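You operate a simulated robot arm through the tools that you are given. There is no shell and no other tool. Be economical: measure what you need, move in short steps, check, and stop when the job is done.

You run a simulated two-armed robot. Do the job below in one go: nothing can be reset, and whatever is moved stays where it is left.

JOB
Open the small door, put the green tin on the front of the bin table away on the inside of the high cupboard, then shut the door. Then take the lid off the grey pot and lay it down on the front of the bin table. Then stack the carton labelled "hose clips" from the top of the grey bench on top of the carton that says "seal rings". The order counts.

The check looks at the end state, three seconds after you hand in, the way a careful person would. Anything else that was tipped, shoved, dropped, spilled or broken makes it a failure. A push-on lid holds only when it is set on centred and level and pressed home; a screw cap is set on level and turned clockwise until tight.

ROBOT AND FRAMES
Two 6-joint arms with two-finger grippers on one trunk, on a base that drives. Base frame: it is fixed to the floor where the robot stands at the start and does not move with it; the origin is under the middle of the robot, x ahead of it, y to its left, z up. Units: m, rad, N and s.
The left shoulder is at the start at [0.03, 0.178, 1.328], the right one opposite. With the tool pointing down near the work surface each hand reaches from about 0.6 to 0.62 m from the robot's upright axis, wherever it stands, measured 20 degrees to its own side. Places, roughly: green tin [-5.25, -3.25, 0.75]; grey pot [-5, -4.25, 0.75]; hose carton, pipe carton, seal carton [-3.25, -3.75, 1]; inside of the high cupboard (23x29 cm) [0.98, 0.06, 1.6]; small door [0.8, 0, 1.8]. Payload 2.54 kg a hand.
The TCP of each hand is the grasp point between the finger pads, 0.03 m short of the fingertips. In the tool frame z runs along the fingers and y along their closing line. The gripper opens to 0.116 m. The gripper's body begins 0.095 m behind the TCP.
Orientation is that of the tool frame in the base frame, as [roll, pitch, yaw] about the fixed x, y, z axes, in that order (R = Rz(yaw) Ry(pitch) Rx(roll)). With the fingers straight down and closing along the base's y, the tool's x points along the base's -x, its y along +y and its z along -z.

CONTROLS
- The arms move only by the tool arm_command. It takes "left_rows", "right_rows" or both (then of equal length, played together; a hand with none holds still); each is a list of rows, each a list of 7 numbers: the closure, from 0 (fully open) to 1 (shut), then the shift along the tool's x, y, z in units of 50 mm (1.0 is 50 mm), then the turn, a rotation vector about the tool's x, y, z in units of 8 degrees (1.0 is 8 degrees). In form: [[fingers, dx, dy, dz, rx, ry, rz], ...]. A call has 1 to 12 rows; each row shifts and turns the commanded pose from where the row before left it, along the tool's axes as they then stand. A call with a number of a shift or a turn outside -1 to 1 is refused whole. Rows are played at 5 a second. More than 0.05 m and 0.15 rad between two rows, or a gripper value outside its range, and nothing of the call is played. Where a pose cannot be reached the arm comes as near as it can. A force on the tool above 40 N (or 10 N above the force at the start of the call, whichever is more), or a blocked arm, ends the call early, and 0.2 s more pass. The fingers move at their own pace (about 0.153 m/s each) and stop on an object; they squeeze with about 31 N. The grip force told is the motor's: it shows also when the fingers shut on nothing. Time passes only in rows, and 0.2 s behind the last, so rows that do not move let the fingers close. It gives the time, the measured TCP pose, the force on the tool (base axes), the opening and the grip force at its end, in the units of the frame above (readings bear some noise), with the torque about the TCP (base axes, N m) and any sound that the robot's microphone picked up.
- Cameras (640 x 400 px; columns grow to the right, rows downward): "scene" is now at [0.059, 0.0091, 2.0839]; the picture's right is [0.08, -1.00, 0.00], its down [-0.44, -0.04, -0.90] and it looks along [0.89, 0.07, -0.44] (base axes); focal length 261 px, centre (320, 200). "left" rides on the left gripper at [0.069, 0.015, -0.122] in its tool frame; the picture's right is [-0.21, 0.98, 0.00], its down [-0.83, -0.18, -0.53] and it looks along [-0.52, -0.11, 0.85] (tool axes); focal length 251 px, centre (320, 200). "right" rides on the right gripper at [0.069, -0.015, -0.122] in its tool frame; the picture's right is [0.21, 0.98, 0.00], its down [-0.83, 0.18, -0.53] and it looks along [-0.52, 0.11, 0.85] (tool axes); focal length 251 px, centre (320, 200). There is no depth. A picture from a camera that has moved, and an enlarged one, comes with that camera's place and axes in the base frame and with its lens.
- snapshot(camera): a new picture of that camera. No time passes.
- raise_lower(by): slides the trunk up (or, below 0, down) by that many m; the arms and the scene camera ride with it, the base frame stays. It gives what a move gives, with no picture.
- drive_base(legs): drives the robot by 1 to 6 legs, each [ahead, left, turn to the left] in m, m and rad, along the robot's own axes; the way and the turn of a leg run together, so that a leg with both is an arc; at most 1.5 m and 3.142 rad a leg. The arms and the cameras ride along, it lands a little off, and it stops where it bumps. It gives what a move gives.
- pan_tilt(pan, tilt): turns the head with the scene camera to pan (to the left, within 2.496 rad either way) and tilt (down, from -0.506 to 1.204), counted from straight ahead of the robot. It gives what a move gives.
- enlarge(camera, box): a new picture of the part [left, top, right, bottom] of that camera's present view, enlarged. No time passes.
- close_job(): hands the job in; it is judged then, once.

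Work in short steps. Places have to be worked out from the pictures, the camera data and where the tool is seen: move nearer, look again, correct. Check each grasp and each placing, and mend what went wrong. You have 165 turns and 122 pictures in all, those below and enlarged ones among them. Open the grippers and draw the arms clear of the work before you hand the job in, unless the task says otherwise; then end with one line.

The tools are called as a command line: name --argument value ..., lists and objects as JSON in quotes. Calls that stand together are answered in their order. arm_command: Moves the arms, as the interface text tells. Its arguments: {"type":"object","properties":{"left_rows":{"type":"array","items":{"type":"array","items":{"type":"number"}}},"right_rows":{"type":"array","items":{"type":"array","items":{"type":"number"}}}},"required":[]} The other tools are called the same way: raise_lower (by) slides the trunk up or down; drive_base (legs) drives the base; pan_tilt (pan, tilt) turns the head that bears the scene camera; snapshot (camera) takes a picture; enlarge (camera, box) takes an enlarged picture of a part of a camera's view; close_job () hands the job in.

At the start:

```text
clock: 0.0
left_position: [0.4409, 0.2093, 1.8192]
left_ee_rot: [3.14, 0.001, -3.141]
left_ft_force: [0.3, 0.5, 0.5]
left_moment: [-0.01, 0.01, -0.02]
left_grip_width: 0.1162
left_gripper_force: 0.0
right_position: [0.3822, -0.1962, 1.8615]
right_ee_rot: [3.141, 0.0, -3.141]
right_ft_force: [-0.3, 0.3, 0.8]
right_moment: [0.01, 0.02, -0.01]
right_grip_width: 0.1158
right_gripper_force: 0.1
trunk travel left (down, up): [-0.54, 0.0]
robot x, y, heading: [0.0003, -0.0028, 0.001]
head pan, tilt: [0.08, 0.459]
```

scene: 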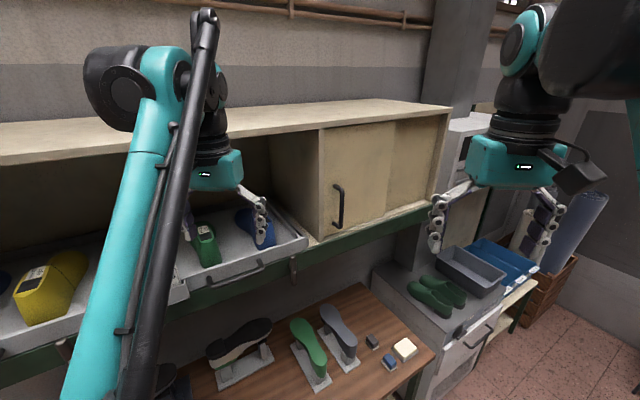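
right: 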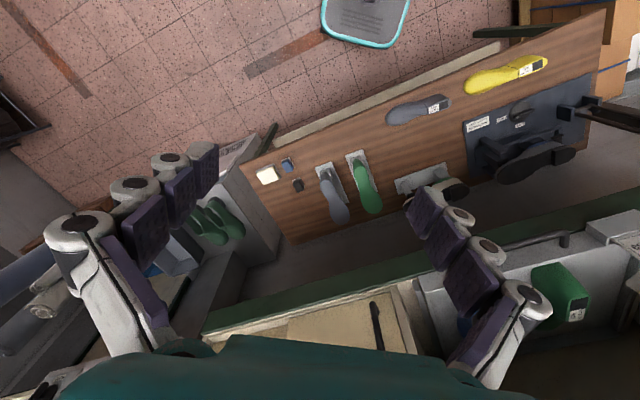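
left: 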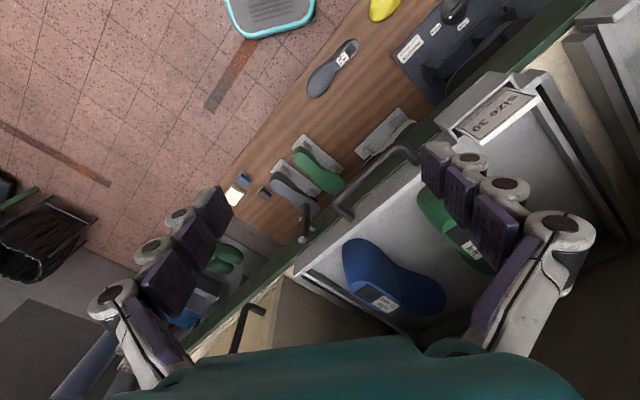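

The scene shows the cupboard with a vertical handle at the left of a panel; I look closer to see whether it is hinged or sliding.

enlarge --camera "scene" --box '[220, 90, 480, 260]'

pan_tilt --pan 0.0 --tilt 0.2

snapshot --camera "scene"

```text
2.35 times, centred on (350, 175) of scene
camera zoom: at [0.059, 0.0091, 2.0839], right [0.08, -1.0, 0.0], down [-0.44, -0.04, -0.9], along [0.89, 0.07, -0.44], focal length 615 px, centre (249, 259)
```

zoom: 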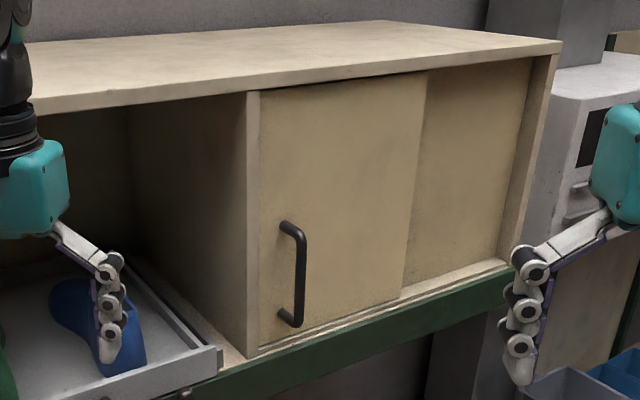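

```text
clock: 0.8
left_position: [0.4406, 0.2088, 1.8191]
left_ee_rot: [3.141, -0.001, -3.141]
left_ft_force: [-0.1, 0.1, 0.3]
left_moment: [0.03, 0.03, 0.01]
left_grip_width: 0.1158
left_gripper_force: 0.0
right_position: [0.382, -0.1957, 1.8624]
right_ee_rot: [-3.141, 0.0, -3.141]
right_ft_force: [-0.3, -0.1, 0.3]
right_moment: [0.0, 0.0, 0.0]
right_grip_width: 0.1161
right_gripper_force: 0.0
trunk travel left (down, up): [-0.54, 0.0]
robot x, y, heading: [-0.0007, -0.0046, -0.003]
head pan, tilt: [0.0, 0.201]
```

```text
117 pictures are left
camera scene: at [0.0606, 0.0017, 2.1079], right [0.0, -1.0, 0.0], down [-0.2, 0.0, -0.98], along [0.98, 0.0, -0.2], focal length 261 px, centre (320, 200)
```

scene: 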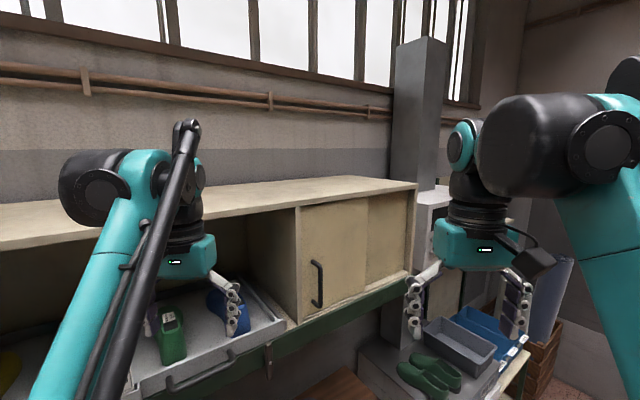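

The door is a slider (front panel with handle slides right behind/in front of the other). I back off for parallax and a clean view.

enlarge --camera "scene" --box '[220, 160, 440, 330]'

drive_base --legs '[[-0.4, 0, 0]]'

enlarge --camera "scene" --box '[220, 160, 440, 330]'

```text
2.35 times, centred on (330, 245) of scene
camera zoom: at [0.0606, 0.0017, 2.1079], right [0.0, -1.0, 0.0], down [-0.2, 0.0, -0.98], along [0.98, 0.0, -0.2], focal length 615 px, centre (296, 94)
```

zoom: 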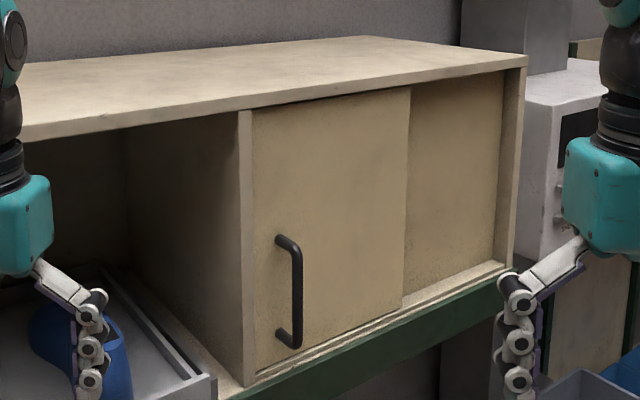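

```text
clock: 3.3
left_position: [0.0427, 0.2095, 1.8196]
left_ee_rot: [-3.141, -0.001, -3.141]
left_ft_force: [0.1, 0.3, -0.5]
left_moment: [-0.01, -0.02, -0.01]
left_grip_width: 0.1162
left_gripper_force: 0.0
right_position: [-0.0149, -0.1963, 1.8619]
right_ee_rot: [-3.14, -0.002, -3.14]
right_ft_force: [0.2, 0.1, 0.7]
right_moment: [-0.01, 0.06, -0.01]
right_grip_width: 0.116
right_gripper_force: 0.0
trunk travel left (down, up): [-0.54, 0.0]
robot x, y, heading: [-0.3991, -0.0006, 0.002]
head pan, tilt: [0.0, 0.201]
```

```text
2.35 times, centred on (330, 245) of scene
camera zoom: at [-0.3366, 0.0014, 2.1079], right [0.0, -1.0, 0.0], down [-0.2, 0.0, -0.98], along [0.98, 0.0, -0.2], focal length 615 px, centre (296, 94)
```

zoom: 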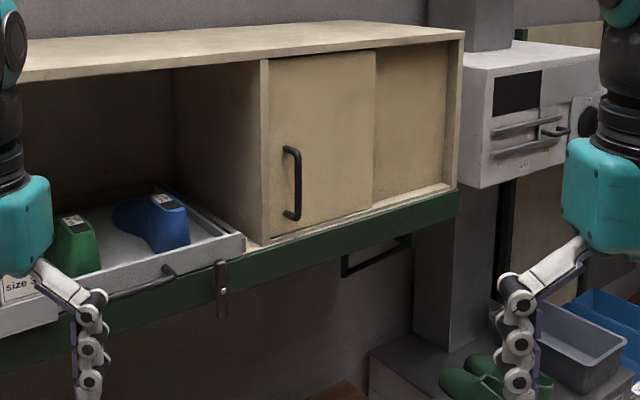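

Face line runs from about (0.75,0.06) to (1.06,-0.37), so the cupboard is turned about 0.62 rad; handle bar near (0.75,0,1.65–1.78). I look down to see what stands beneath before choosing where to park.

pan_tilt --pan 0.0 --tilt 0.75

snapshot --camera "scene"

pan_tilt --pan 0.62 --tilt 0.6

snapshot --camera "scene"

```text
clock: 4.2
left_position: [0.04, 0.2096, 1.819]
left_ee_rot: [-3.141, 0.001, 3.141]
left_ft_force: [-0.6, -0.2, 0.4]
left_moment: [0.02, -0.01, -0.02]
left_grip_width: 0.116
left_gripper_force: 0.1
right_position: [-0.0172, -0.1948, 1.8616]
right_ee_rot: [-3.142, -0.001, -3.141]
right_ft_force: [-0.5, 0.5, 0.1]
right_moment: [-0.03, -0.02, 0.0]
right_grip_width: 0.1162
right_gripper_force: 0.0
trunk travel left (down, up): [-0.54, 0.0]
robot x, y, heading: [-0.4013, -0.0015, -0.002]
head pan, tilt: [0.0, 0.75]
```

```text
114 pictures are left
camera scene: at [-0.3493, 0.0014, 2.0584], right [0.0, -1.0, 0.0], down [-0.68, 0.0, -0.73], along [0.73, 0.0, -0.68], focal length 261 px, centre (320, 200)
```

scene: 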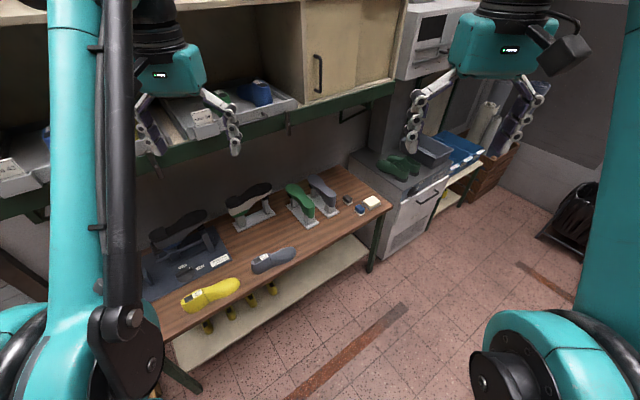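

```text
clock: 5.2
left_position: [0.0409, 0.2099, 1.8196]
left_ee_rot: [3.141, 0.0, -3.138]
left_ft_force: [-0.3, -0.8, 0.0]
left_moment: [-0.01, -0.02, -0.01]
left_grip_width: 0.1161
left_gripper_force: 0.1
right_position: [-0.0165, -0.1962, 1.8629]
right_ee_rot: [3.141, 0.0, -3.14]
right_ft_force: [0.3, -0.6, 0.9]
right_moment: [0.02, 0.01, 0.0]
right_grip_width: 0.1162
right_gripper_force: 0.0
trunk travel left (down, up): [-0.54, 0.0]
robot x, y, heading: [-0.4027, -0.0027, 0.003]
head pan, tilt: [0.62, 0.6]
```

```text
113 pictures are left
camera scene: at [-0.3606, 0.0526, 2.0712], right [0.58, -0.81, 0.0], down [-0.46, -0.33, -0.82], along [0.67, 0.48, -0.57], focal length 261 px, centre (320, 200)
```

scene: 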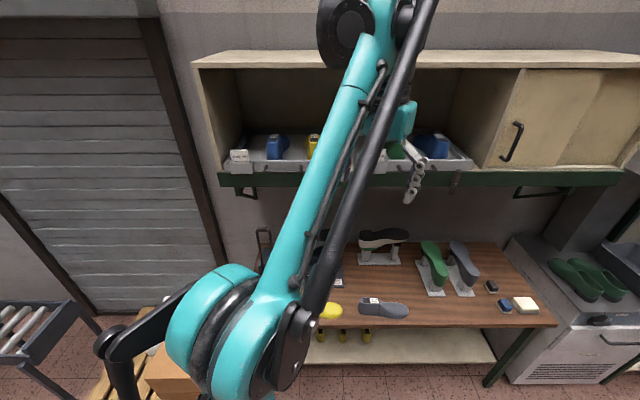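

The table front lies near n≈-0.2 m from the cupboard face; I'll park square to the face (heading 0.62), right arm in front of the door.

drive_base --legs '[[0, 0, 0.62], [0, -0.617, 0], [0.27, 0, 0]]'

pan_tilt --pan -0.1 --tilt 0.4

snapshot --camera "scene"

```text
clock: 11.9
left_position: [0.4129, 0.0796, 1.819]
left_ee_rot: [3.141, 0.001, -2.518]
left_ft_force: [-0.9, -1.0, 0.2]
left_moment: [0.02, -0.01, 0.01]
left_grip_width: 0.1162
left_gripper_force: 0.0
right_position: [0.6016, -0.2825, 1.8628]
right_ee_rot: [3.14, 0.003, -2.515]
right_ft_force: [0.0, -0.6, -0.3]
right_moment: [0.03, -0.01, -0.03]
right_grip_width: 0.1162
right_gripper_force: 0.0
trunk travel left (down, up): [-0.54, 0.0]
robot x, y, heading: [0.1796, -0.3465, 0.627]
head pan, tilt: [0.62, 0.6]
```

```text
clock: 13.0
left_position: [0.4127, 0.0821, 1.8192]
left_ee_rot: [3.141, -0.001, -2.517]
left_ft_force: [0.5, -0.8, 0.5]
left_moment: [-0.02, 0.0, -0.02]
left_grip_width: 0.1162
left_gripper_force: 0.1
right_position: [0.603, -0.2804, 1.8624]
right_ee_rot: [3.14, 0.0, -2.517]
right_ft_force: [0.4, -0.1, -0.9]
right_moment: [0.02, 0.0, -0.02]
right_grip_width: 0.1159
right_gripper_force: 0.0
trunk travel left (down, up): [-0.54, 0.0]
robot x, y, heading: [0.1793, -0.3436, 0.626]
head pan, tilt: [-0.099, 0.4]
```

```text
112 pictures are left
camera scene: at [0.2314, -0.3151, 2.0895], right [0.5, -0.87, 0.0], down [-0.34, -0.2, -0.92], along [0.8, 0.46, -0.39], focal length 261 px, centre (320, 200)
```

scene: 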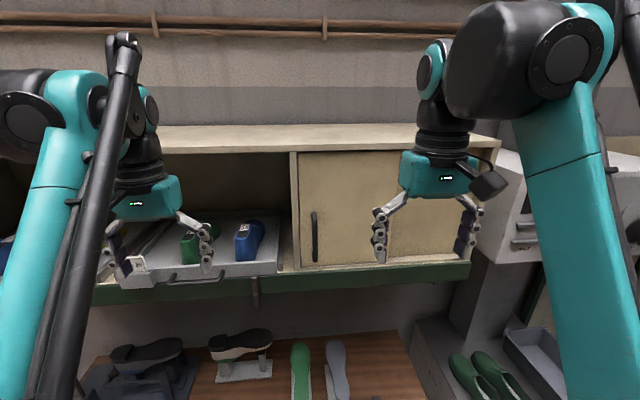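

Handle confirmed near (0.76,0.00,1.715). I turn the right hand to point forward.

arm_command --right_rows '[[0, 0, 0, 0, 0, -0.9375, 0], [0, 0, 0, 0, 0, -0.9375, 0], [0, 0, 0, 0, 0, -0.9375, 0], [0, 0, 0, 0, 0, -0.9375, 0], [0, 0, 0, 0, 0, -0.9375, 0], [0, 0, 0, 0, 0, -0.9375, 0], [0, 0, 0, 0, 0, -0.9375, 0], [0, 0, 0, 0, 0, -0.9375, 0], [0, 0, 0, 0, 0, -0.9375, 0], [0, 0, 0, 0, 0, -0.9375, 0], [0, 0, 0, 0, 0, -0.9375, 0], [0, 0, 0, 0, 0, -0.9375, 0]]'

snapshot --camera "scene"

```text
clock: 15.6
left_position: [0.4149, 0.082, 1.8191]
left_ee_rot: [3.141, -0.001, -2.518]
left_ft_force: [0.2, 0.6, 0.5]
left_moment: [0.03, 0.01, -0.01]
left_grip_width: 0.1162
left_gripper_force: 0.0
right_position: [0.6041, -0.2817, 1.8626]
right_ee_rot: [-1.47, 1.569, -0.848]
right_ft_force: [0.4, 0.0, 0.4]
right_moment: [-0.02, -0.01, 0.01]
right_grip_width: 0.116
right_gripper_force: 0.0
trunk travel left (down, up): [-0.54, 0.0]
robot x, y, heading: [0.1797, -0.3473, 0.631]
head pan, tilt: [-0.099, 0.4]
```

```text
111 pictures are left
camera scene: at [0.2323, -0.3148, 2.0895], right [0.5, -0.87, 0.0], down [-0.34, -0.19, -0.92], along [0.8, 0.46, -0.39], focal length 261 px, centre (320, 200)
```

scene: 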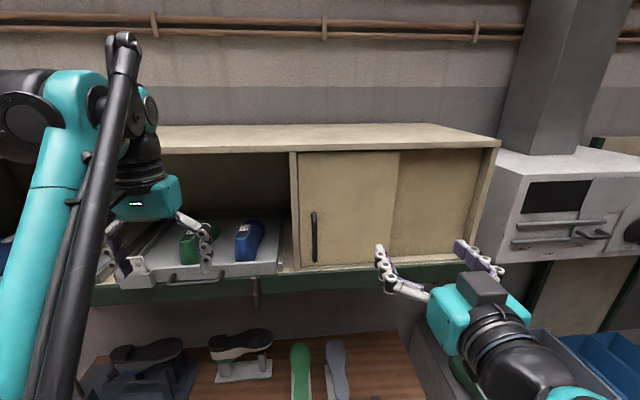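

The hand points forward now. I shift left and down to be in line with the handle, still about 0.28 m off.

arm_command --right_rows '[[0.2, 0.75, 0.72, 0.3, 0, 0, 0], [0.2, 0.75, 0.72, 0.3, 0, 0, 0], [0.2, 0.75, 0.72, 0.3, 0, 0, 0], [0.2, 0.7, 0.72, 0.3, 0, 0, 0]]'

snapshot --camera "right"

enlarge --camera "scene" --box '[220, 120, 520, 320]'

```text
refused: row 1 steps farther than a row can; nothing moved
```

```text
110 pictures are left
camera right: at [0.5156, -0.3652, 1.7922], right [-0.57, 0.79, -0.22], down [-0.54, -0.16, 0.83], along [0.62, 0.59, 0.52], focal length 251 px, centre (320, 200)
```

right: 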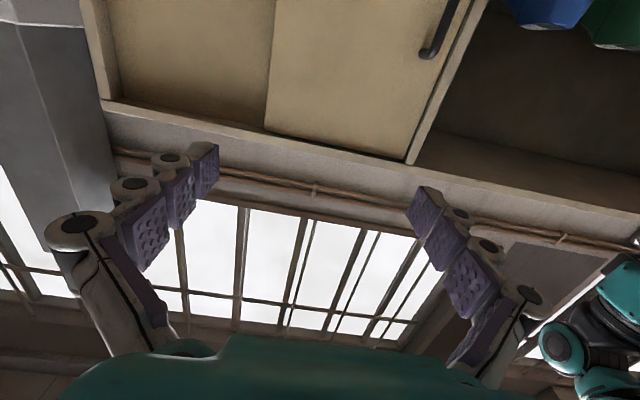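

```text
2.00 times, centred on (370, 220) of scene
camera zoom: at [0.2323, -0.3148, 2.0895], right [0.5, -0.87, 0.0], down [-0.34, -0.19, -0.92], along [0.8, 0.46, -0.39], focal length 523 px, centre (220, 160)
```

zoom: 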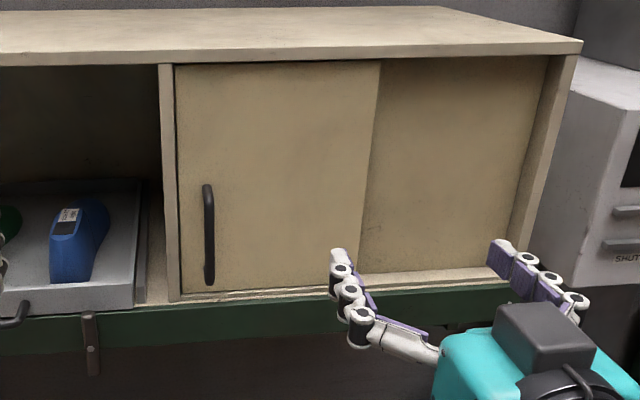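

Row step limit is total length; I resend with smaller steps.

arm_command --right_rows '[[0.2, 0.6, 0.58, 0.2, 0, 0, 0], [0.2, 0.6, 0.58, 0.2, 0, 0, 0], [0.2, 0.6, 0.58, 0.2, 0, 0, 0], [0.2, 0.6, 0.58, 0.2, 0, 0, 0], [0.2, 0.54, 0.56, 0.2, 0, 0, 0]]'

snapshot --camera "right"

enlarge --camera "scene" --box '[220, 120, 520, 320]'

```text
clock: 16.8
left_position: [0.4146, 0.0841, 1.8187]
left_ee_rot: [3.14, -0.002, -2.518]
left_ft_force: [-0.2, 0.9, -0.7]
left_moment: [-0.04, -0.03, -0.03]
left_grip_width: 0.1159
left_gripper_force: 0.0
right_position: [0.5662, -0.1289, 1.7163]
right_ee_rot: [-2.44, 1.569, -1.815]
right_ft_force: [1.1, 0.4, -0.3]
right_moment: [-0.03, -0.04, -0.04]
right_grip_width: 0.0928
right_gripper_force: 0.0
right hand out of reach, approached as far as the arm can: row 1
trunk travel left (down, up): [-0.54, 0.0]
robot x, y, heading: [0.1786, -0.3434, 0.629]
head pan, tilt: [-0.099, 0.4]
```

```text
108 pictures are left
camera right: at [0.476, -0.2134, 1.6464], right [-0.57, 0.79, -0.22], down [-0.54, -0.16, 0.83], along [0.62, 0.59, 0.52], focal length 251 px, centre (320, 200)
```

right: 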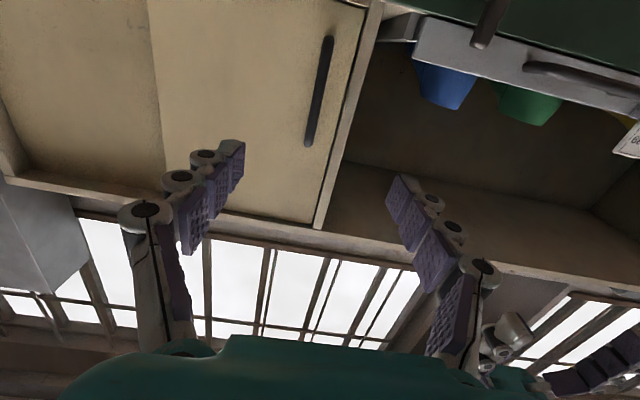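

```text
2.00 times, centred on (370, 220) of scene
camera zoom: at [0.2334, -0.3119, 2.0894], right [0.5, -0.87, 0.0], down [-0.34, -0.2, -0.92], along [0.8, 0.46, -0.39], focal length 523 px, centre (220, 160)
```

zoom: 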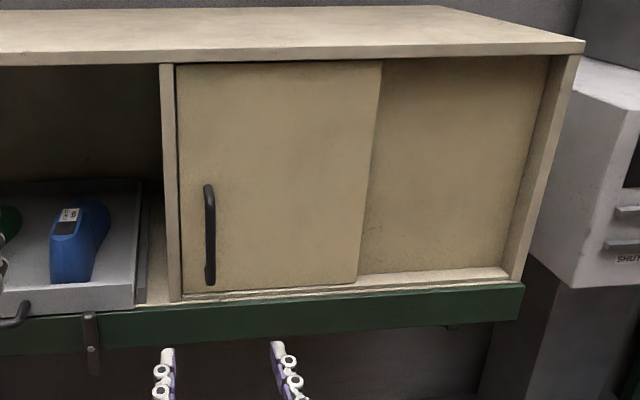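

The hand is centred on the bar (s≈0.05). I advance about 0.2 m toward the handle.

arm_command --right_rows '[[0.2, 0, -0.02, 0.85, 0, 0, 0], [0.2, 0, -0.02, 0.85, 0, 0, 0], [0.2, 0, -0.02, 0.85, 0, 0, 0], [0.2, 0, 0, 0.85, 0, 0, 0], [0.2, 0, 0, 0.7, 0, 0, 0]]'

snapshot --camera "right"

enlarge --camera "scene" --box '[220, 120, 520, 320]'

```text
clock: 18.0
left_position: [0.4166, 0.0854, 1.8176]
left_ee_rot: [3.141, -0.001, -2.518]
left_ft_force: [0.3, 0.4, -0.5]
left_moment: [-0.01, 0.02, 0.0]
left_grip_width: 0.1159
left_gripper_force: 0.0
right_position: [0.7355, -0.0134, 1.7151]
right_ee_rot: [-2.867, 1.568, -2.244]
right_ft_force: [0.8, 1.1, 0.0]
right_moment: [0.0, 0.0, -0.01]
right_grip_width: 0.0928
right_gripper_force: 0.1
trunk travel left (down, up): [-0.54, 0.0]
robot x, y, heading: [0.1771, -0.347, 0.627]
head pan, tilt: [-0.099, 0.4]
```

```text
106 pictures are left
camera right: at [0.6469, -0.0966, 1.6455], right [-0.57, 0.79, -0.22], down [-0.54, -0.16, 0.83], along [0.62, 0.59, 0.52], focal length 251 px, centre (320, 200)
```

right: 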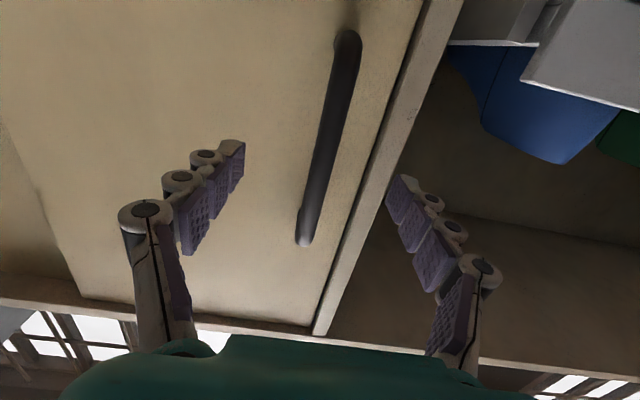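

```text
2.00 times, centred on (370, 220) of scene
camera zoom: at [0.235, -0.3113, 2.0893], right [0.5, -0.87, 0.0], down [-0.34, -0.2, -0.92], along [0.8, 0.46, -0.39], focal length 523 px, centre (220, 160)
```

zoom: 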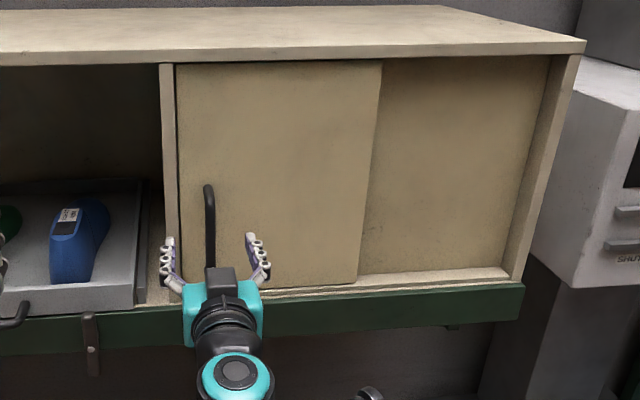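

The bar is between the fingers, TCP about 1.5 cm short. I advance 12 mm and close.

arm_command --right_rows '[[0.2, 0, 0, 0.25, 0, 0, 0], [1, 0, 0, 0, 0, 0, 0], [1, 0, 0, 0, 0, 0, 0], [1, 0, 0, 0, 0, 0, 0]]'

snapshot --camera "right"

```text
clock: 19.0
left_position: [0.4157, 0.0839, 1.8189]
left_ee_rot: [3.141, -0.002, -2.517]
left_ft_force: [-0.4, -0.2, -0.2]
left_moment: [-0.03, 0.03, 0.01]
left_grip_width: 0.1159
left_gripper_force: 0.1
right_position: [0.7446, -0.0066, 1.7154]
right_ee_rot: [-3.087, 1.568, -2.465]
right_ft_force: [3.0, 2.9, -3.8]
right_moment: [0.04, -0.01, -0.02]
right_grip_width: 0.0126
right_gripper_force: 39.3
trunk travel left (down, up): [-0.54, 0.0]
robot x, y, heading: [0.1794, -0.3457, 0.624]
head pan, tilt: [-0.099, 0.4]
```

```text
104 pictures are left
camera right: at [0.6561, -0.0905, 1.6461], right [-0.57, 0.79, -0.21], down [-0.54, -0.16, 0.83], along [0.62, 0.59, 0.52], focal length 251 px, centre (320, 200)
```

right: 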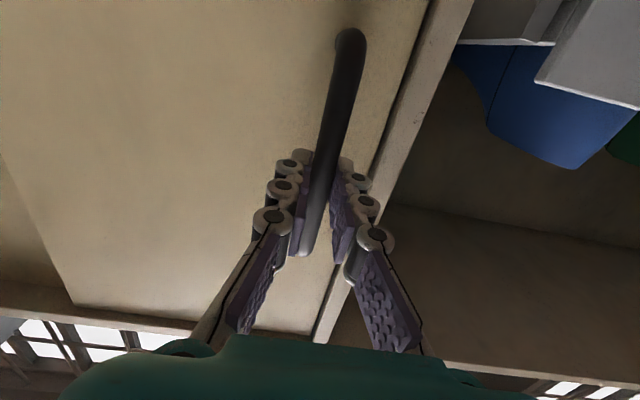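

Bar gripped (12.6 mm). I slide the door to the right.

arm_command --right_rows '[[1, 0, -0.5, 0, 0, 0, 0], [1, 0, -0.5, 0, 0, 0, 0], [1, 0, -0.5, 0, 0, 0, 0], [1, 0, -0.5, 0, 0, 0, 0], [1, 0, -0.5, 0, 0, 0, 0], [1, 0, -0.5, 0, 0, 0, 0], [1, 0, -0.5, 0, 0, 0, 0], [1, 0, -0.5, 0, 0, 0, 0]]'

snapshot --camera "scene"

```text
clock: 20.8
left_position: [0.4163, 0.0835, 1.8191]
left_ee_rot: [3.141, -0.001, -2.516]
left_ft_force: [0.0, 0.6, -0.5]
left_moment: [0.01, 0.01, 0.02]
left_grip_width: 0.1158
left_gripper_force: 0.0
right_position: [0.8603, -0.1685, 1.7163]
right_ee_rot: [3.025, 1.569, -2.634]
right_ft_force: [8.9, 8.2, 6.0]
right_moment: [0.01, -0.06, -0.08]
right_grip_width: 0.0125
right_gripper_force: 39.4
trunk travel left (down, up): [-0.54, 0.0]
robot x, y, heading: [0.178, -0.3476, 0.627]
head pan, tilt: [-0.099, 0.4]
```

```text
103 pictures are left
camera scene: at [0.2354, -0.3133, 2.0894], right [0.5, -0.87, 0.0], down [-0.34, -0.2, -0.92], along [0.8, 0.46, -0.39], focal length 261 px, centre (320, 200)
```

scene: 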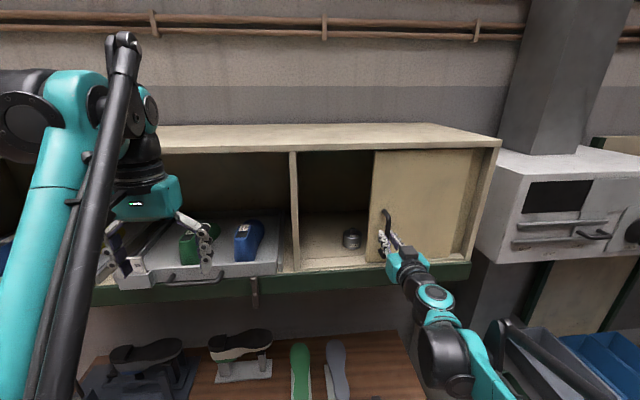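

The door is 0.2 m open and a small grey jar stands inside. I push on to the stop, easing slightly outward.

arm_command --right_rows '[[1, 0, -0.3, -0.03, 0, 0, 0], [1, 0, -0.3, -0.02, 0, 0, 0], [1, 0, -0.2, 0, 0, 0, 0]]'

enlarge --camera "scene" --box '[220, 120, 520, 320]'

```text
clock: 21.6
left_position: [0.4165, 0.0887, 1.8163]
left_ee_rot: [-3.138, -0.005, -2.517]
left_ft_force: [0.1, 1.0, 0.0]
left_moment: [-0.04, 0.0, -0.04]
left_grip_width: 0.1162
left_gripper_force: 0.1
right_position: [0.8833, -0.1975, 1.7166]
right_ee_rot: [-2.611, 1.567, -1.986]
right_ft_force: [15.3, 16.2, 15.4]
right_moment: [0.29, -0.2, 0.02]
right_grip_width: 0.0125
right_gripper_force: 39.4
trunk travel left (down, up): [-0.54, 0.0]
robot x, y, heading: [0.1809, -0.344, 0.628]
head pan, tilt: [-0.099, 0.4]
```

```text
2.00 times, centred on (370, 220) of scene
camera zoom: at [0.2346, -0.3071, 2.0893], right [0.5, -0.87, 0.0], down [-0.34, -0.2, -0.92], along [0.8, 0.46, -0.39], focal length 523 px, centre (220, 160)
```

zoom: 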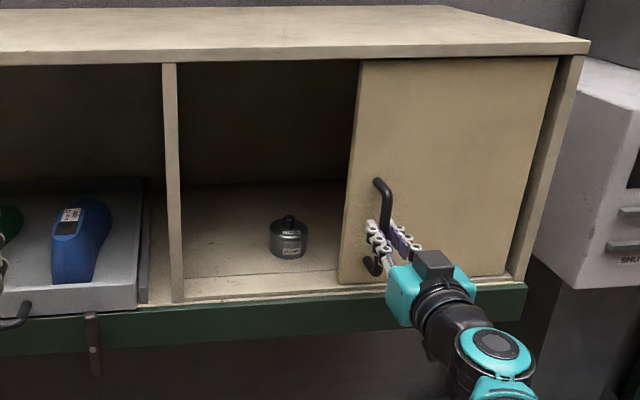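

Door is open as far as it goes (travel ~0.235 m). I release and back out.

arm_command --right_rows '[[0.6, 0, 0, 0, 0, 0, 0], [0.4, 0, 0, 0, 0, 0, 0], [0.4, 0, 0, -0.8, 0, 0, 0], [0.4, 0, 0, -0.9, 0, 0, 0], [0.4, 0, 0, -0.9, 0, 0, 0], [0.4, 0, 0, -0.9, 0, 0, 0], [0.4, 0, 0, -0.9, 0, 0, 0]]'

enlarge --camera "scene" --box '[220, 120, 520, 320]'

snapshot --camera "right"

```text
clock: 23.2
left_position: [0.4108, 0.0811, 1.8204]
left_ee_rot: [-3.139, 0.002, -2.518]
left_ft_force: [-0.2, -0.6, 0.5]
left_moment: [0.0, -0.06, 0.02]
left_grip_width: 0.1157
left_gripper_force: 0.0
right_position: [0.6971, -0.3321, 1.7169]
right_ee_rot: [-0.451, 1.569, 0.173]
right_ft_force: [-0.2, 0.7, -0.8]
right_moment: [0.0, 0.04, 0.02]
right_grip_width: 0.0697
right_gripper_force: 0.0
trunk travel left (down, up): [-0.54, 0.0]
robot x, y, heading: [0.1777, -0.3439, 0.625]
head pan, tilt: [-0.099, 0.4]
```

```text
2.00 times, centred on (370, 220) of scene
camera zoom: at [0.2278, -0.3155, 2.0896], right [0.5, -0.87, 0.0], down [-0.33, -0.19, -0.92], along [0.8, 0.46, -0.39], focal length 523 px, centre (220, 160)
```

zoom: 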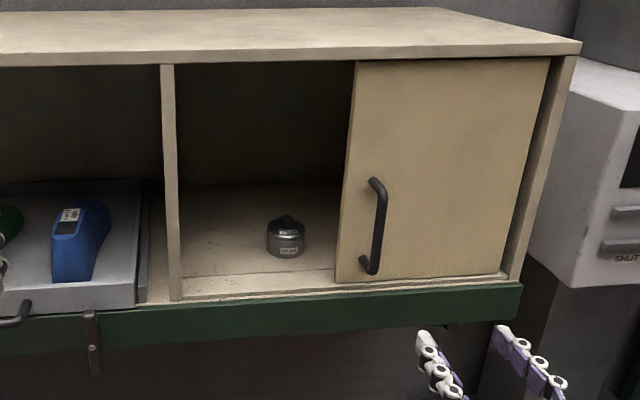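

```text
100 pictures are left
camera right: at [0.6091, -0.4166, 1.6473], right [-0.57, 0.79, -0.22], down [-0.54, -0.17, 0.82], along [0.62, 0.59, 0.52], focal length 251 px, centre (320, 200)
```

right: 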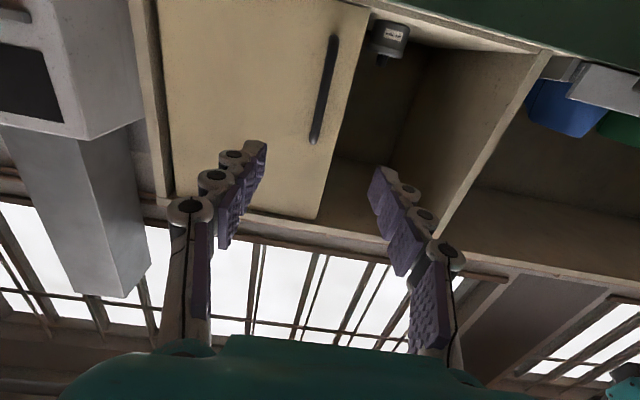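

The door stays open with the handle at s≈0.29. I back away and turn toward the bin table, then look for the way.

drive_base --legs '[[-0.7, 0, 0], [0, 0, 3.01]]'

pan_tilt --pan 0.0 --tilt 0.3

snapshot --camera "scene"

pan_tilt --pan 0.9 --tilt 0.4

snapshot --camera "scene"

```text
clock: 34.1
left_position: [-0.6673, -1.1512, 1.8196]
left_ee_rot: [-3.14, 0.001, 0.508]
left_ft_force: [0.3, 0.2, -0.5]
left_moment: [-0.01, 0.0, 0.02]
left_grip_width: 0.1161
left_gripper_force: 0.1
right_position: [-0.9036, -0.7062, 1.716]
right_ee_rot: [-0.745, 1.57, 2.904]
right_ft_force: [-0.5, -0.6, 0.4]
right_moment: [-0.01, -0.01, 0.03]
right_grip_width: 0.0695
right_gripper_force: 0.1
trunk travel left (down, up): [-0.54, 0.0]
robot x, y, heading: [-0.3842, -0.7515, -2.635]
head pan, tilt: [-0.099, 0.4]
```

```text
clock: 34.8
left_position: [-0.6673, -1.1502, 1.8201]
left_ee_rot: [-3.141, 0.0, 0.507]
left_ft_force: [1.1, -0.4, 0.0]
left_moment: [0.0, -0.01, 0.01]
left_grip_width: 0.1159
left_gripper_force: 0.2
right_position: [-0.9062, -0.7064, 1.7154]
right_ee_rot: [-1.491, 1.57, 2.158]
right_ft_force: [1.0, 1.1, -0.3]
right_moment: [-0.04, -0.01, -0.02]
right_grip_width: 0.0697
right_gripper_force: 0.0
trunk travel left (down, up): [-0.54, 0.0]
robot x, y, heading: [-0.3848, -0.7498, -2.636]
head pan, tilt: [0.0, 0.3]
```

```text
99 pictures are left
camera scene: at [-0.4425, -0.7831, 2.0987], right [-0.49, 0.87, 0.0], down [0.26, 0.14, -0.96], along [-0.83, -0.46, -0.3], focal length 261 px, centre (320, 200)
```

scene: 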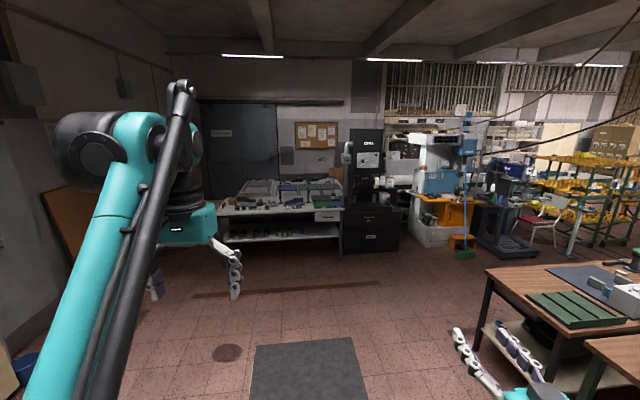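

```text
clock: 36.0
left_position: [-0.6672, -1.1502, 1.8201]
left_ee_rot: [-3.141, 0.001, 0.507]
left_ft_force: [0.7, 0.1, -0.1]
left_moment: [-0.01, -0.01, -0.01]
left_grip_width: 0.1163
left_gripper_force: 0.0
right_position: [-0.9045, -0.7065, 1.7167]
right_ee_rot: [1.682, 1.57, -0.951]
right_ft_force: [-0.1, 0.0, 0.2]
right_moment: [0.01, -0.01, 0.0]
right_grip_width: 0.0696
right_gripper_force: 0.0
trunk travel left (down, up): [-0.54, 0.0]
robot x, y, heading: [-0.384, -0.7523, -2.635]
head pan, tilt: [0.901, 0.4]
```

```text
98 pictures are left
camera scene: at [-0.376, -0.8291, 2.0895], right [-0.99, 0.16, 0.0], down [0.06, 0.38, -0.92], along [-0.15, -0.91, -0.39], focal length 261 px, centre (320, 200)
```

scene: 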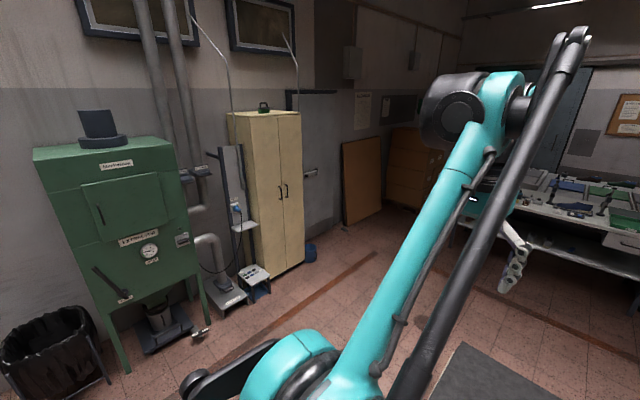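

I enlarge the region of the table ahead to tell the grey bench and bin table apart.

pan_tilt --pan 0.0 --tilt 0.3

enlarge --camera "scene" --box '[190, 120, 430, 270]'

```text
clock: 37.1
left_position: [-0.6668, -1.1506, 1.8192]
left_ee_rot: [-3.14, 0.001, 0.509]
left_ft_force: [-0.2, 0.6, 0.5]
left_moment: [0.02, -0.01, 0.0]
left_grip_width: 0.116
left_gripper_force: 0.1
right_position: [-0.9047, -0.7072, 1.7175]
right_ee_rot: [1.698, 1.57, -0.937]
right_ft_force: [0.1, -0.5, 0.1]
right_moment: [0.03, 0.0, 0.0]
right_grip_width: 0.0699
right_gripper_force: 0.0
trunk travel left (down, up): [-0.54, 0.0]
robot x, y, heading: [-0.383, -0.7523, -2.634]
head pan, tilt: [0.0, 0.3]
```

```text
2.67 times, centred on (310, 195) of scene
camera zoom: at [-0.4425, -0.7832, 2.0987], right [-0.49, 0.87, 0.0], down [0.26, 0.14, -0.96], along [-0.83, -0.47, -0.3], focal length 697 px, centre (347, 213)
```

zoom: 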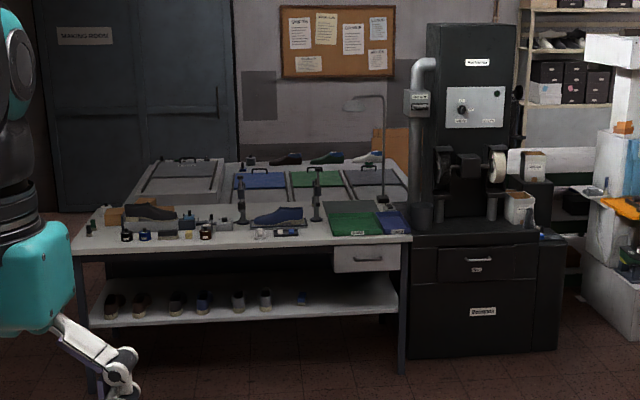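

The bench with cartons is ahead and the bin table stands behind it. I drive closer, toward its left end, and look over.

drive_base --legs '[[1.4, 0.3, 0]]'

pan_tilt --pan 0.2 --tilt 0.35

snapshot --camera "scene"

```text
clock: 39.4
left_position: [-0.7986, -1.2726, 1.8177]
left_ee_rot: [-3.14, -0.003, 0.525]
left_ft_force: [-0.4, -1.6, -0.5]
left_moment: [0.13, -0.11, -0.01]
left_grip_width: 0.1161
left_gripper_force: 0.1
right_position: [-1.0441, -0.8314, 1.7142]
right_ee_rot: [-2.668, 1.566, 0.998]
right_ft_force: [-0.3, -1.0, -0.5]
right_moment: [-0.01, 0.02, -0.04]
right_grip_width: 0.0696
right_gripper_force: 0.1
trunk travel left (down, up): [-0.54, 0.0]
robot x, y, heading: [-0.5158, -0.8618, -2.613]
head pan, tilt: [0.0, 0.3]
stopped in leg 1: the robot was blocked; the commanded pose is now the measured one
```

```text
clock: 40.1
left_position: [-0.7982, -1.2677, 1.8172]
left_ee_rot: [3.141, -0.002, 0.525]
left_ft_force: [-0.5, -0.6, -0.1]
left_moment: [-0.02, -0.05, 0.0]
left_grip_width: 0.1161
left_gripper_force: 0.1
right_position: [-1.041, -0.826, 1.7168]
right_ee_rot: [-2.997, 1.569, 0.668]
right_ft_force: [-0.3, -0.5, -0.4]
right_moment: [-0.01, 0.01, -0.03]
right_grip_width: 0.0694
right_gripper_force: 0.0
trunk travel left (down, up): [-0.54, 0.0]
robot x, y, heading: [-0.5204, -0.8659, -2.615]
head pan, tilt: [0.201, 0.351]
```

```text
96 pictures are left
camera scene: at [-0.5677, -0.9102, 2.0939], right [-0.66, 0.75, 0.0], down [0.26, 0.23, -0.94], along [-0.7, -0.62, -0.35], focal length 261 px, centre (320, 200)
```

scene: 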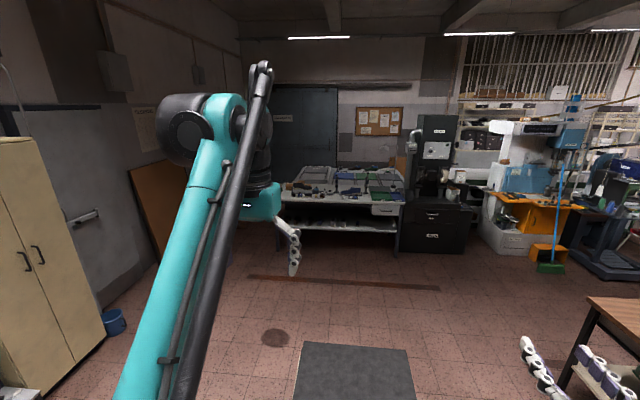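

Blocked after 0.15 m. I look down to find what stopped the base.

pan_tilt --pan 0.0 --tilt 1.1

snapshot --camera "scene"

pan_tilt --pan -0.8 --tilt 0.9

snapshot --camera "scene"

```text
clock: 41.2
left_position: [-0.7952, -1.2657, 1.8203]
left_ee_rot: [-3.141, 0.0, 0.525]
left_ft_force: [0.0, -0.5, -0.2]
left_moment: [0.0, 0.02, -0.02]
left_grip_width: 0.1159
left_gripper_force: 0.1
right_position: [-1.0405, -0.8251, 1.7152]
right_ee_rot: [-2.618, 1.57, 1.049]
right_ft_force: [-1.1, -0.7, 0.2]
right_moment: [0.0, -0.01, 0.01]
right_grip_width: 0.0697
right_gripper_force: 0.1
trunk travel left (down, up): [-0.54, 0.0]
robot x, y, heading: [-0.5212, -0.8652, -2.618]
head pan, tilt: [0.0, 1.1]
```

```text
95 pictures are left
camera scene: at [-0.5505, -0.879, 2.0326], right [-0.5, 0.87, 0.0], down [0.77, 0.45, -0.45], along [-0.39, -0.23, -0.89], focal length 261 px, centre (320, 200)
```

scene: 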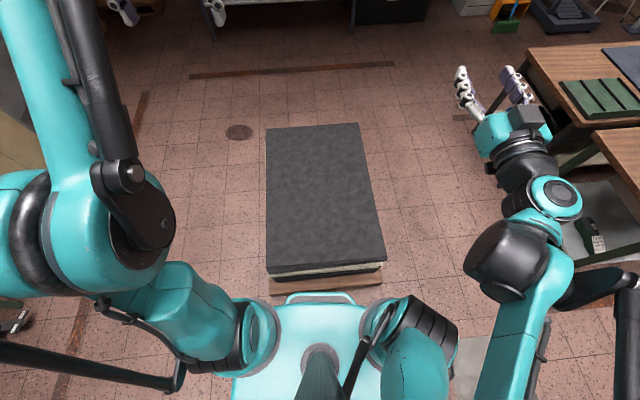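

```text
clock: 42.3
left_position: [-0.7937, -1.2653, 1.8192]
left_ee_rot: [-3.141, -0.001, 0.524]
left_ft_force: [-0.3, 0.8, -0.1]
left_moment: [0.0, 0.03, 0.03]
left_grip_width: 0.1159
left_gripper_force: 0.1
right_position: [-1.0395, -0.8244, 1.7165]
right_ee_rot: [0.907, 1.57, -1.709]
right_ft_force: [-0.6, 0.2, 0.6]
right_moment: [0.01, -0.01, -0.02]
right_grip_width: 0.0695
right_gripper_force: 0.1
trunk travel left (down, up): [-0.54, 0.0]
robot x, y, heading: [-0.5198, -0.8646, -2.616]
head pan, tilt: [-0.799, 0.901]
```

```text
94 pictures are left
camera scene: at [-0.5679, -0.8264, 2.0464], right [0.27, 0.96, 0.0], down [0.75, -0.21, -0.62], along [-0.6, 0.17, -0.78], focal length 261 px, centre (320, 200)
```

scene: 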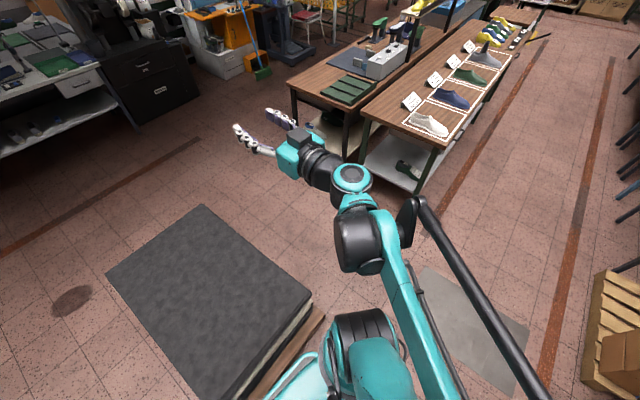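

A pallet with sheets blocks the way; I pass it on the left side: back 0.2, strafe 1.0, ahead 1.5.

drive_base --legs '[[-0.2, 0, 0], [0, 1.0, 0], [1.5, 0, 0]]'

pan_tilt --pan 0.1 --tilt 0.5

snapshot --camera "scene"

```text
clock: 55.7
left_position: [-1.4291, -2.7679, 1.8197]
left_ee_rot: [3.141, 0.0, 0.509]
left_ft_force: [-0.5, -0.8, -0.5]
left_moment: [-0.02, 0.01, -0.01]
left_grip_width: 0.116
left_gripper_force: 0.1
right_position: [-1.6675, -2.3233, 1.7167]
right_ee_rot: [2.451, 1.57, -0.182]
right_ft_force: [-0.5, 0.3, 0.4]
right_moment: [0.01, 0.0, -0.01]
right_grip_width: 0.0697
right_gripper_force: 0.1
trunk travel left (down, up): [-0.54, 0.0]
robot x, y, heading: [-1.1448, -2.3734, -2.63]
head pan, tilt: [-0.799, 0.901]
```

```text
clock: 56.9
left_position: [-1.4298, -2.7675, 1.8186]
left_ee_rot: [3.141, -0.001, 0.508]
left_ft_force: [-0.2, -0.4, 0.3]
left_moment: [0.03, -0.05, 0.02]
left_grip_width: 0.1159
left_gripper_force: 0.1
right_position: [-1.6672, -2.3251, 1.7172]
right_ee_rot: [1.032, 1.57, -1.602]
right_ft_force: [0.4, -0.1, 0.1]
right_moment: [0.02, 0.04, -0.01]
right_grip_width: 0.0696
right_gripper_force: 0.1
trunk travel left (down, up): [-0.54, 0.0]
robot x, y, heading: [-1.15, -2.3727, -2.637]
head pan, tilt: [0.099, 0.499]
```

```text
93 pictures are left
camera scene: at [-1.1985, -2.4064, 2.0803], right [-0.57, 0.82, 0.0], down [0.39, 0.27, -0.88], along [-0.72, -0.5, -0.48], focal length 261 px, centre (320, 200)
```

scene: 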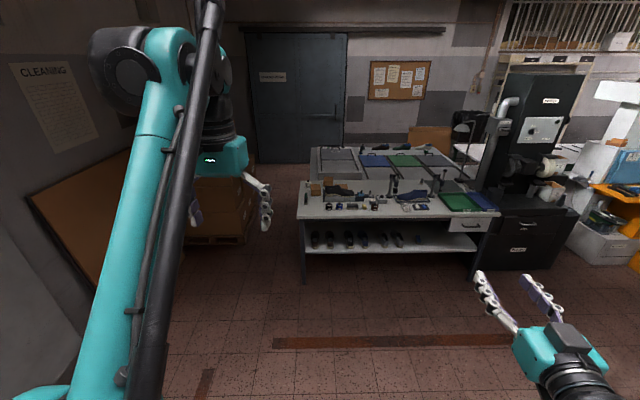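

I enlarge the two tables.

enlarge --camera "scene" --box '[270, 120, 520, 276]'

```text
2.56 times, centred on (395, 198) of scene
camera zoom: at [-1.1985, -2.4064, 2.0803], right [-0.57, 0.82, 0.0], down [0.39, 0.27, -0.88], along [-0.72, -0.5, -0.48], focal length 669 px, centre (128, 205)
```

zoom: 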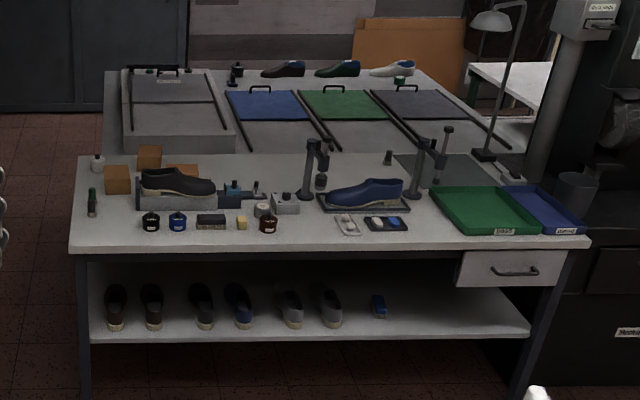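

The tin (~(-5.4,-3.3)) and pot (~(-5.0,-4.2)) stand on the far side of the bin table, so I go round by the left end. I line up with that aisle and look at its width.

drive_base --legs '[[0, 0, 0.12], [0.5, 0.45, 0]]'

pan_tilt --pan 0.0 --tilt 0.6

snapshot --camera "scene"

```text
clock: 61.2
left_position: [-1.5192, -3.4548, 1.8201]
left_ee_rot: [-3.141, -0.001, 0.627]
left_ft_force: [-0.3, -0.2, -0.2]
left_moment: [0.01, -0.02, 0.0]
left_grip_width: 0.116
left_gripper_force: 0.1
right_position: [-1.8071, -3.042, 1.717]
right_ee_rot: [0.577, 1.571, -1.936]
right_ft_force: [-0.1, 0.4, -0.1]
right_moment: [-0.05, 0.01, 0.01]
right_grip_width: 0.0694
right_gripper_force: 0.0
trunk travel left (down, up): [-0.54, 0.0]
robot x, y, heading: [-1.2847, -3.0299, -2.511]
head pan, tilt: [0.099, 0.499]
```

```text
clock: 61.9
left_position: [-1.5201, -3.456, 1.8194]
left_ee_rot: [3.141, -0.001, 0.626]
left_ft_force: [0.1, 0.3, -0.2]
left_moment: [0.01, 0.0, 0.01]
left_grip_width: 0.1159
left_gripper_force: 0.2
right_position: [-1.8077, -3.0424, 1.7162]
right_ee_rot: [-2.271, 1.571, 1.498]
right_ft_force: [0.3, -0.4, -1.1]
right_moment: [0.0, -0.02, -0.01]
right_grip_width: 0.0697
right_gripper_force: 0.2
trunk travel left (down, up): [-0.54, 0.0]
robot x, y, heading: [-1.2846, -3.0302, -2.518]
head pan, tilt: [0.0, 0.6]
```

```text
91 pictures are left
camera scene: at [-1.3357, -3.0606, 2.0712], right [-0.59, 0.81, 0.0], down [0.46, 0.33, -0.83], along [-0.67, -0.48, -0.56], focal length 261 px, centre (320, 200)
```

scene: 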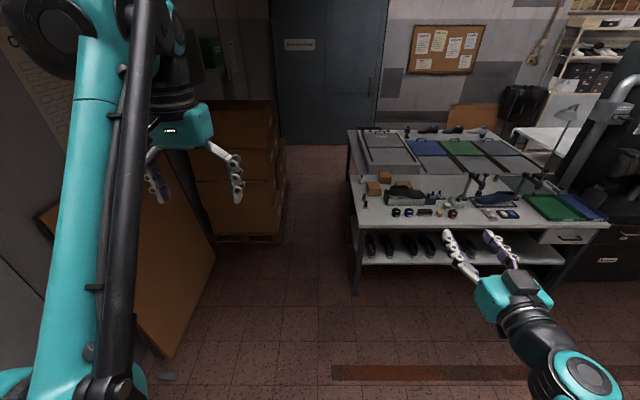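

The aisle between bench and box pallet is about 0.75 m wide. I move forward 1.1 m and re-measure, looking left and right.

drive_base --legs '[[1.1, 0, 0]]'

pan_tilt --pan 0.25 --tilt 0.9

snapshot --camera "scene"

snapshot --camera "left"

```text
clock: 67.5
left_position: [-2.4067, -4.0937, 1.8199]
left_ee_rot: [3.142, -0.001, 0.623]
left_ft_force: [0.5, -0.2, 0.6]
left_moment: [0.04, 0.01, -0.01]
left_grip_width: 0.1162
left_gripper_force: 0.0
right_position: [-2.6952, -3.6793, 1.7174]
right_ee_rot: [-0.592, 1.57, -3.111]
right_ft_force: [0.2, -0.6, 0.0]
right_moment: [0.03, -0.01, 0.04]
right_grip_width: 0.0697
right_gripper_force: 0.1
trunk travel left (down, up): [-0.54, 0.0]
robot x, y, heading: [-2.1755, -3.6676, -2.516]
head pan, tilt: [0.0, 0.6]
```

```text
clock: 68.3
left_position: [-2.4081, -4.0949, 1.8188]
left_ee_rot: [-3.141, 0.0, 0.622]
left_ft_force: [0.8, -0.5, -0.6]
left_moment: [0.02, -0.01, 0.01]
left_grip_width: 0.1159
left_gripper_force: 0.1
right_position: [-2.696, -3.6801, 1.7165]
right_ee_rot: [0.454, 1.57, -2.063]
right_ft_force: [0.4, 0.0, -0.3]
right_moment: [0.01, -0.01, 0.02]
right_grip_width: 0.0695
right_gripper_force: 0.0
trunk travel left (down, up): [-0.54, 0.0]
robot x, y, heading: [-2.1735, -3.6725, -2.517]
head pan, tilt: [0.25, 0.901]
```

```text
90 pictures are left
camera scene: at [-2.2001, -3.7069, 2.0465], right [-0.77, 0.64, 0.0], down [0.5, 0.6, -0.62], along [-0.4, -0.48, -0.78], focal length 261 px, centre (320, 200)
```

scene: 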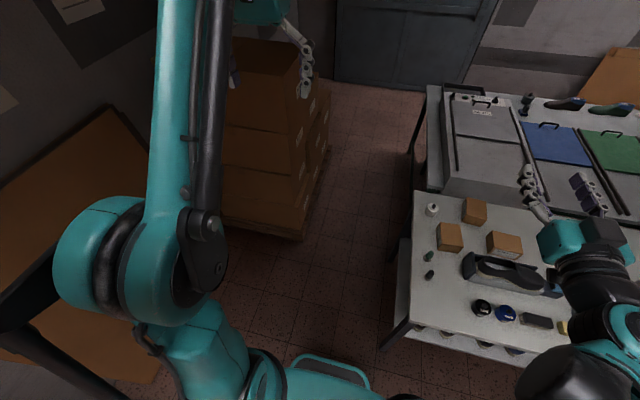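

```text
89 pictures are left
camera left: at [-2.3424, -4.0669, 1.9409], right [0.4, -0.92, 0.0], down [-0.78, -0.33, 0.53], along [-0.49, -0.21, -0.85], focal length 251 px, centre (320, 200)
```

left: 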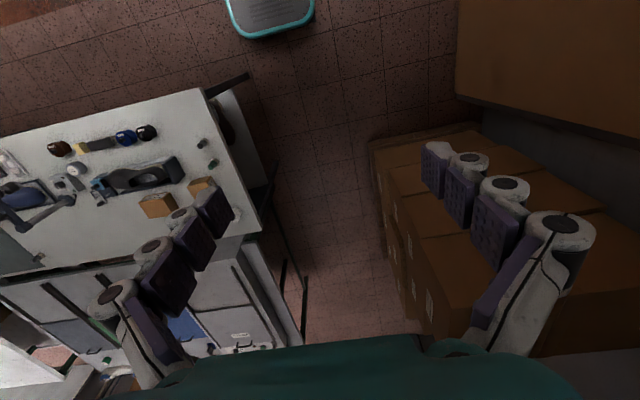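

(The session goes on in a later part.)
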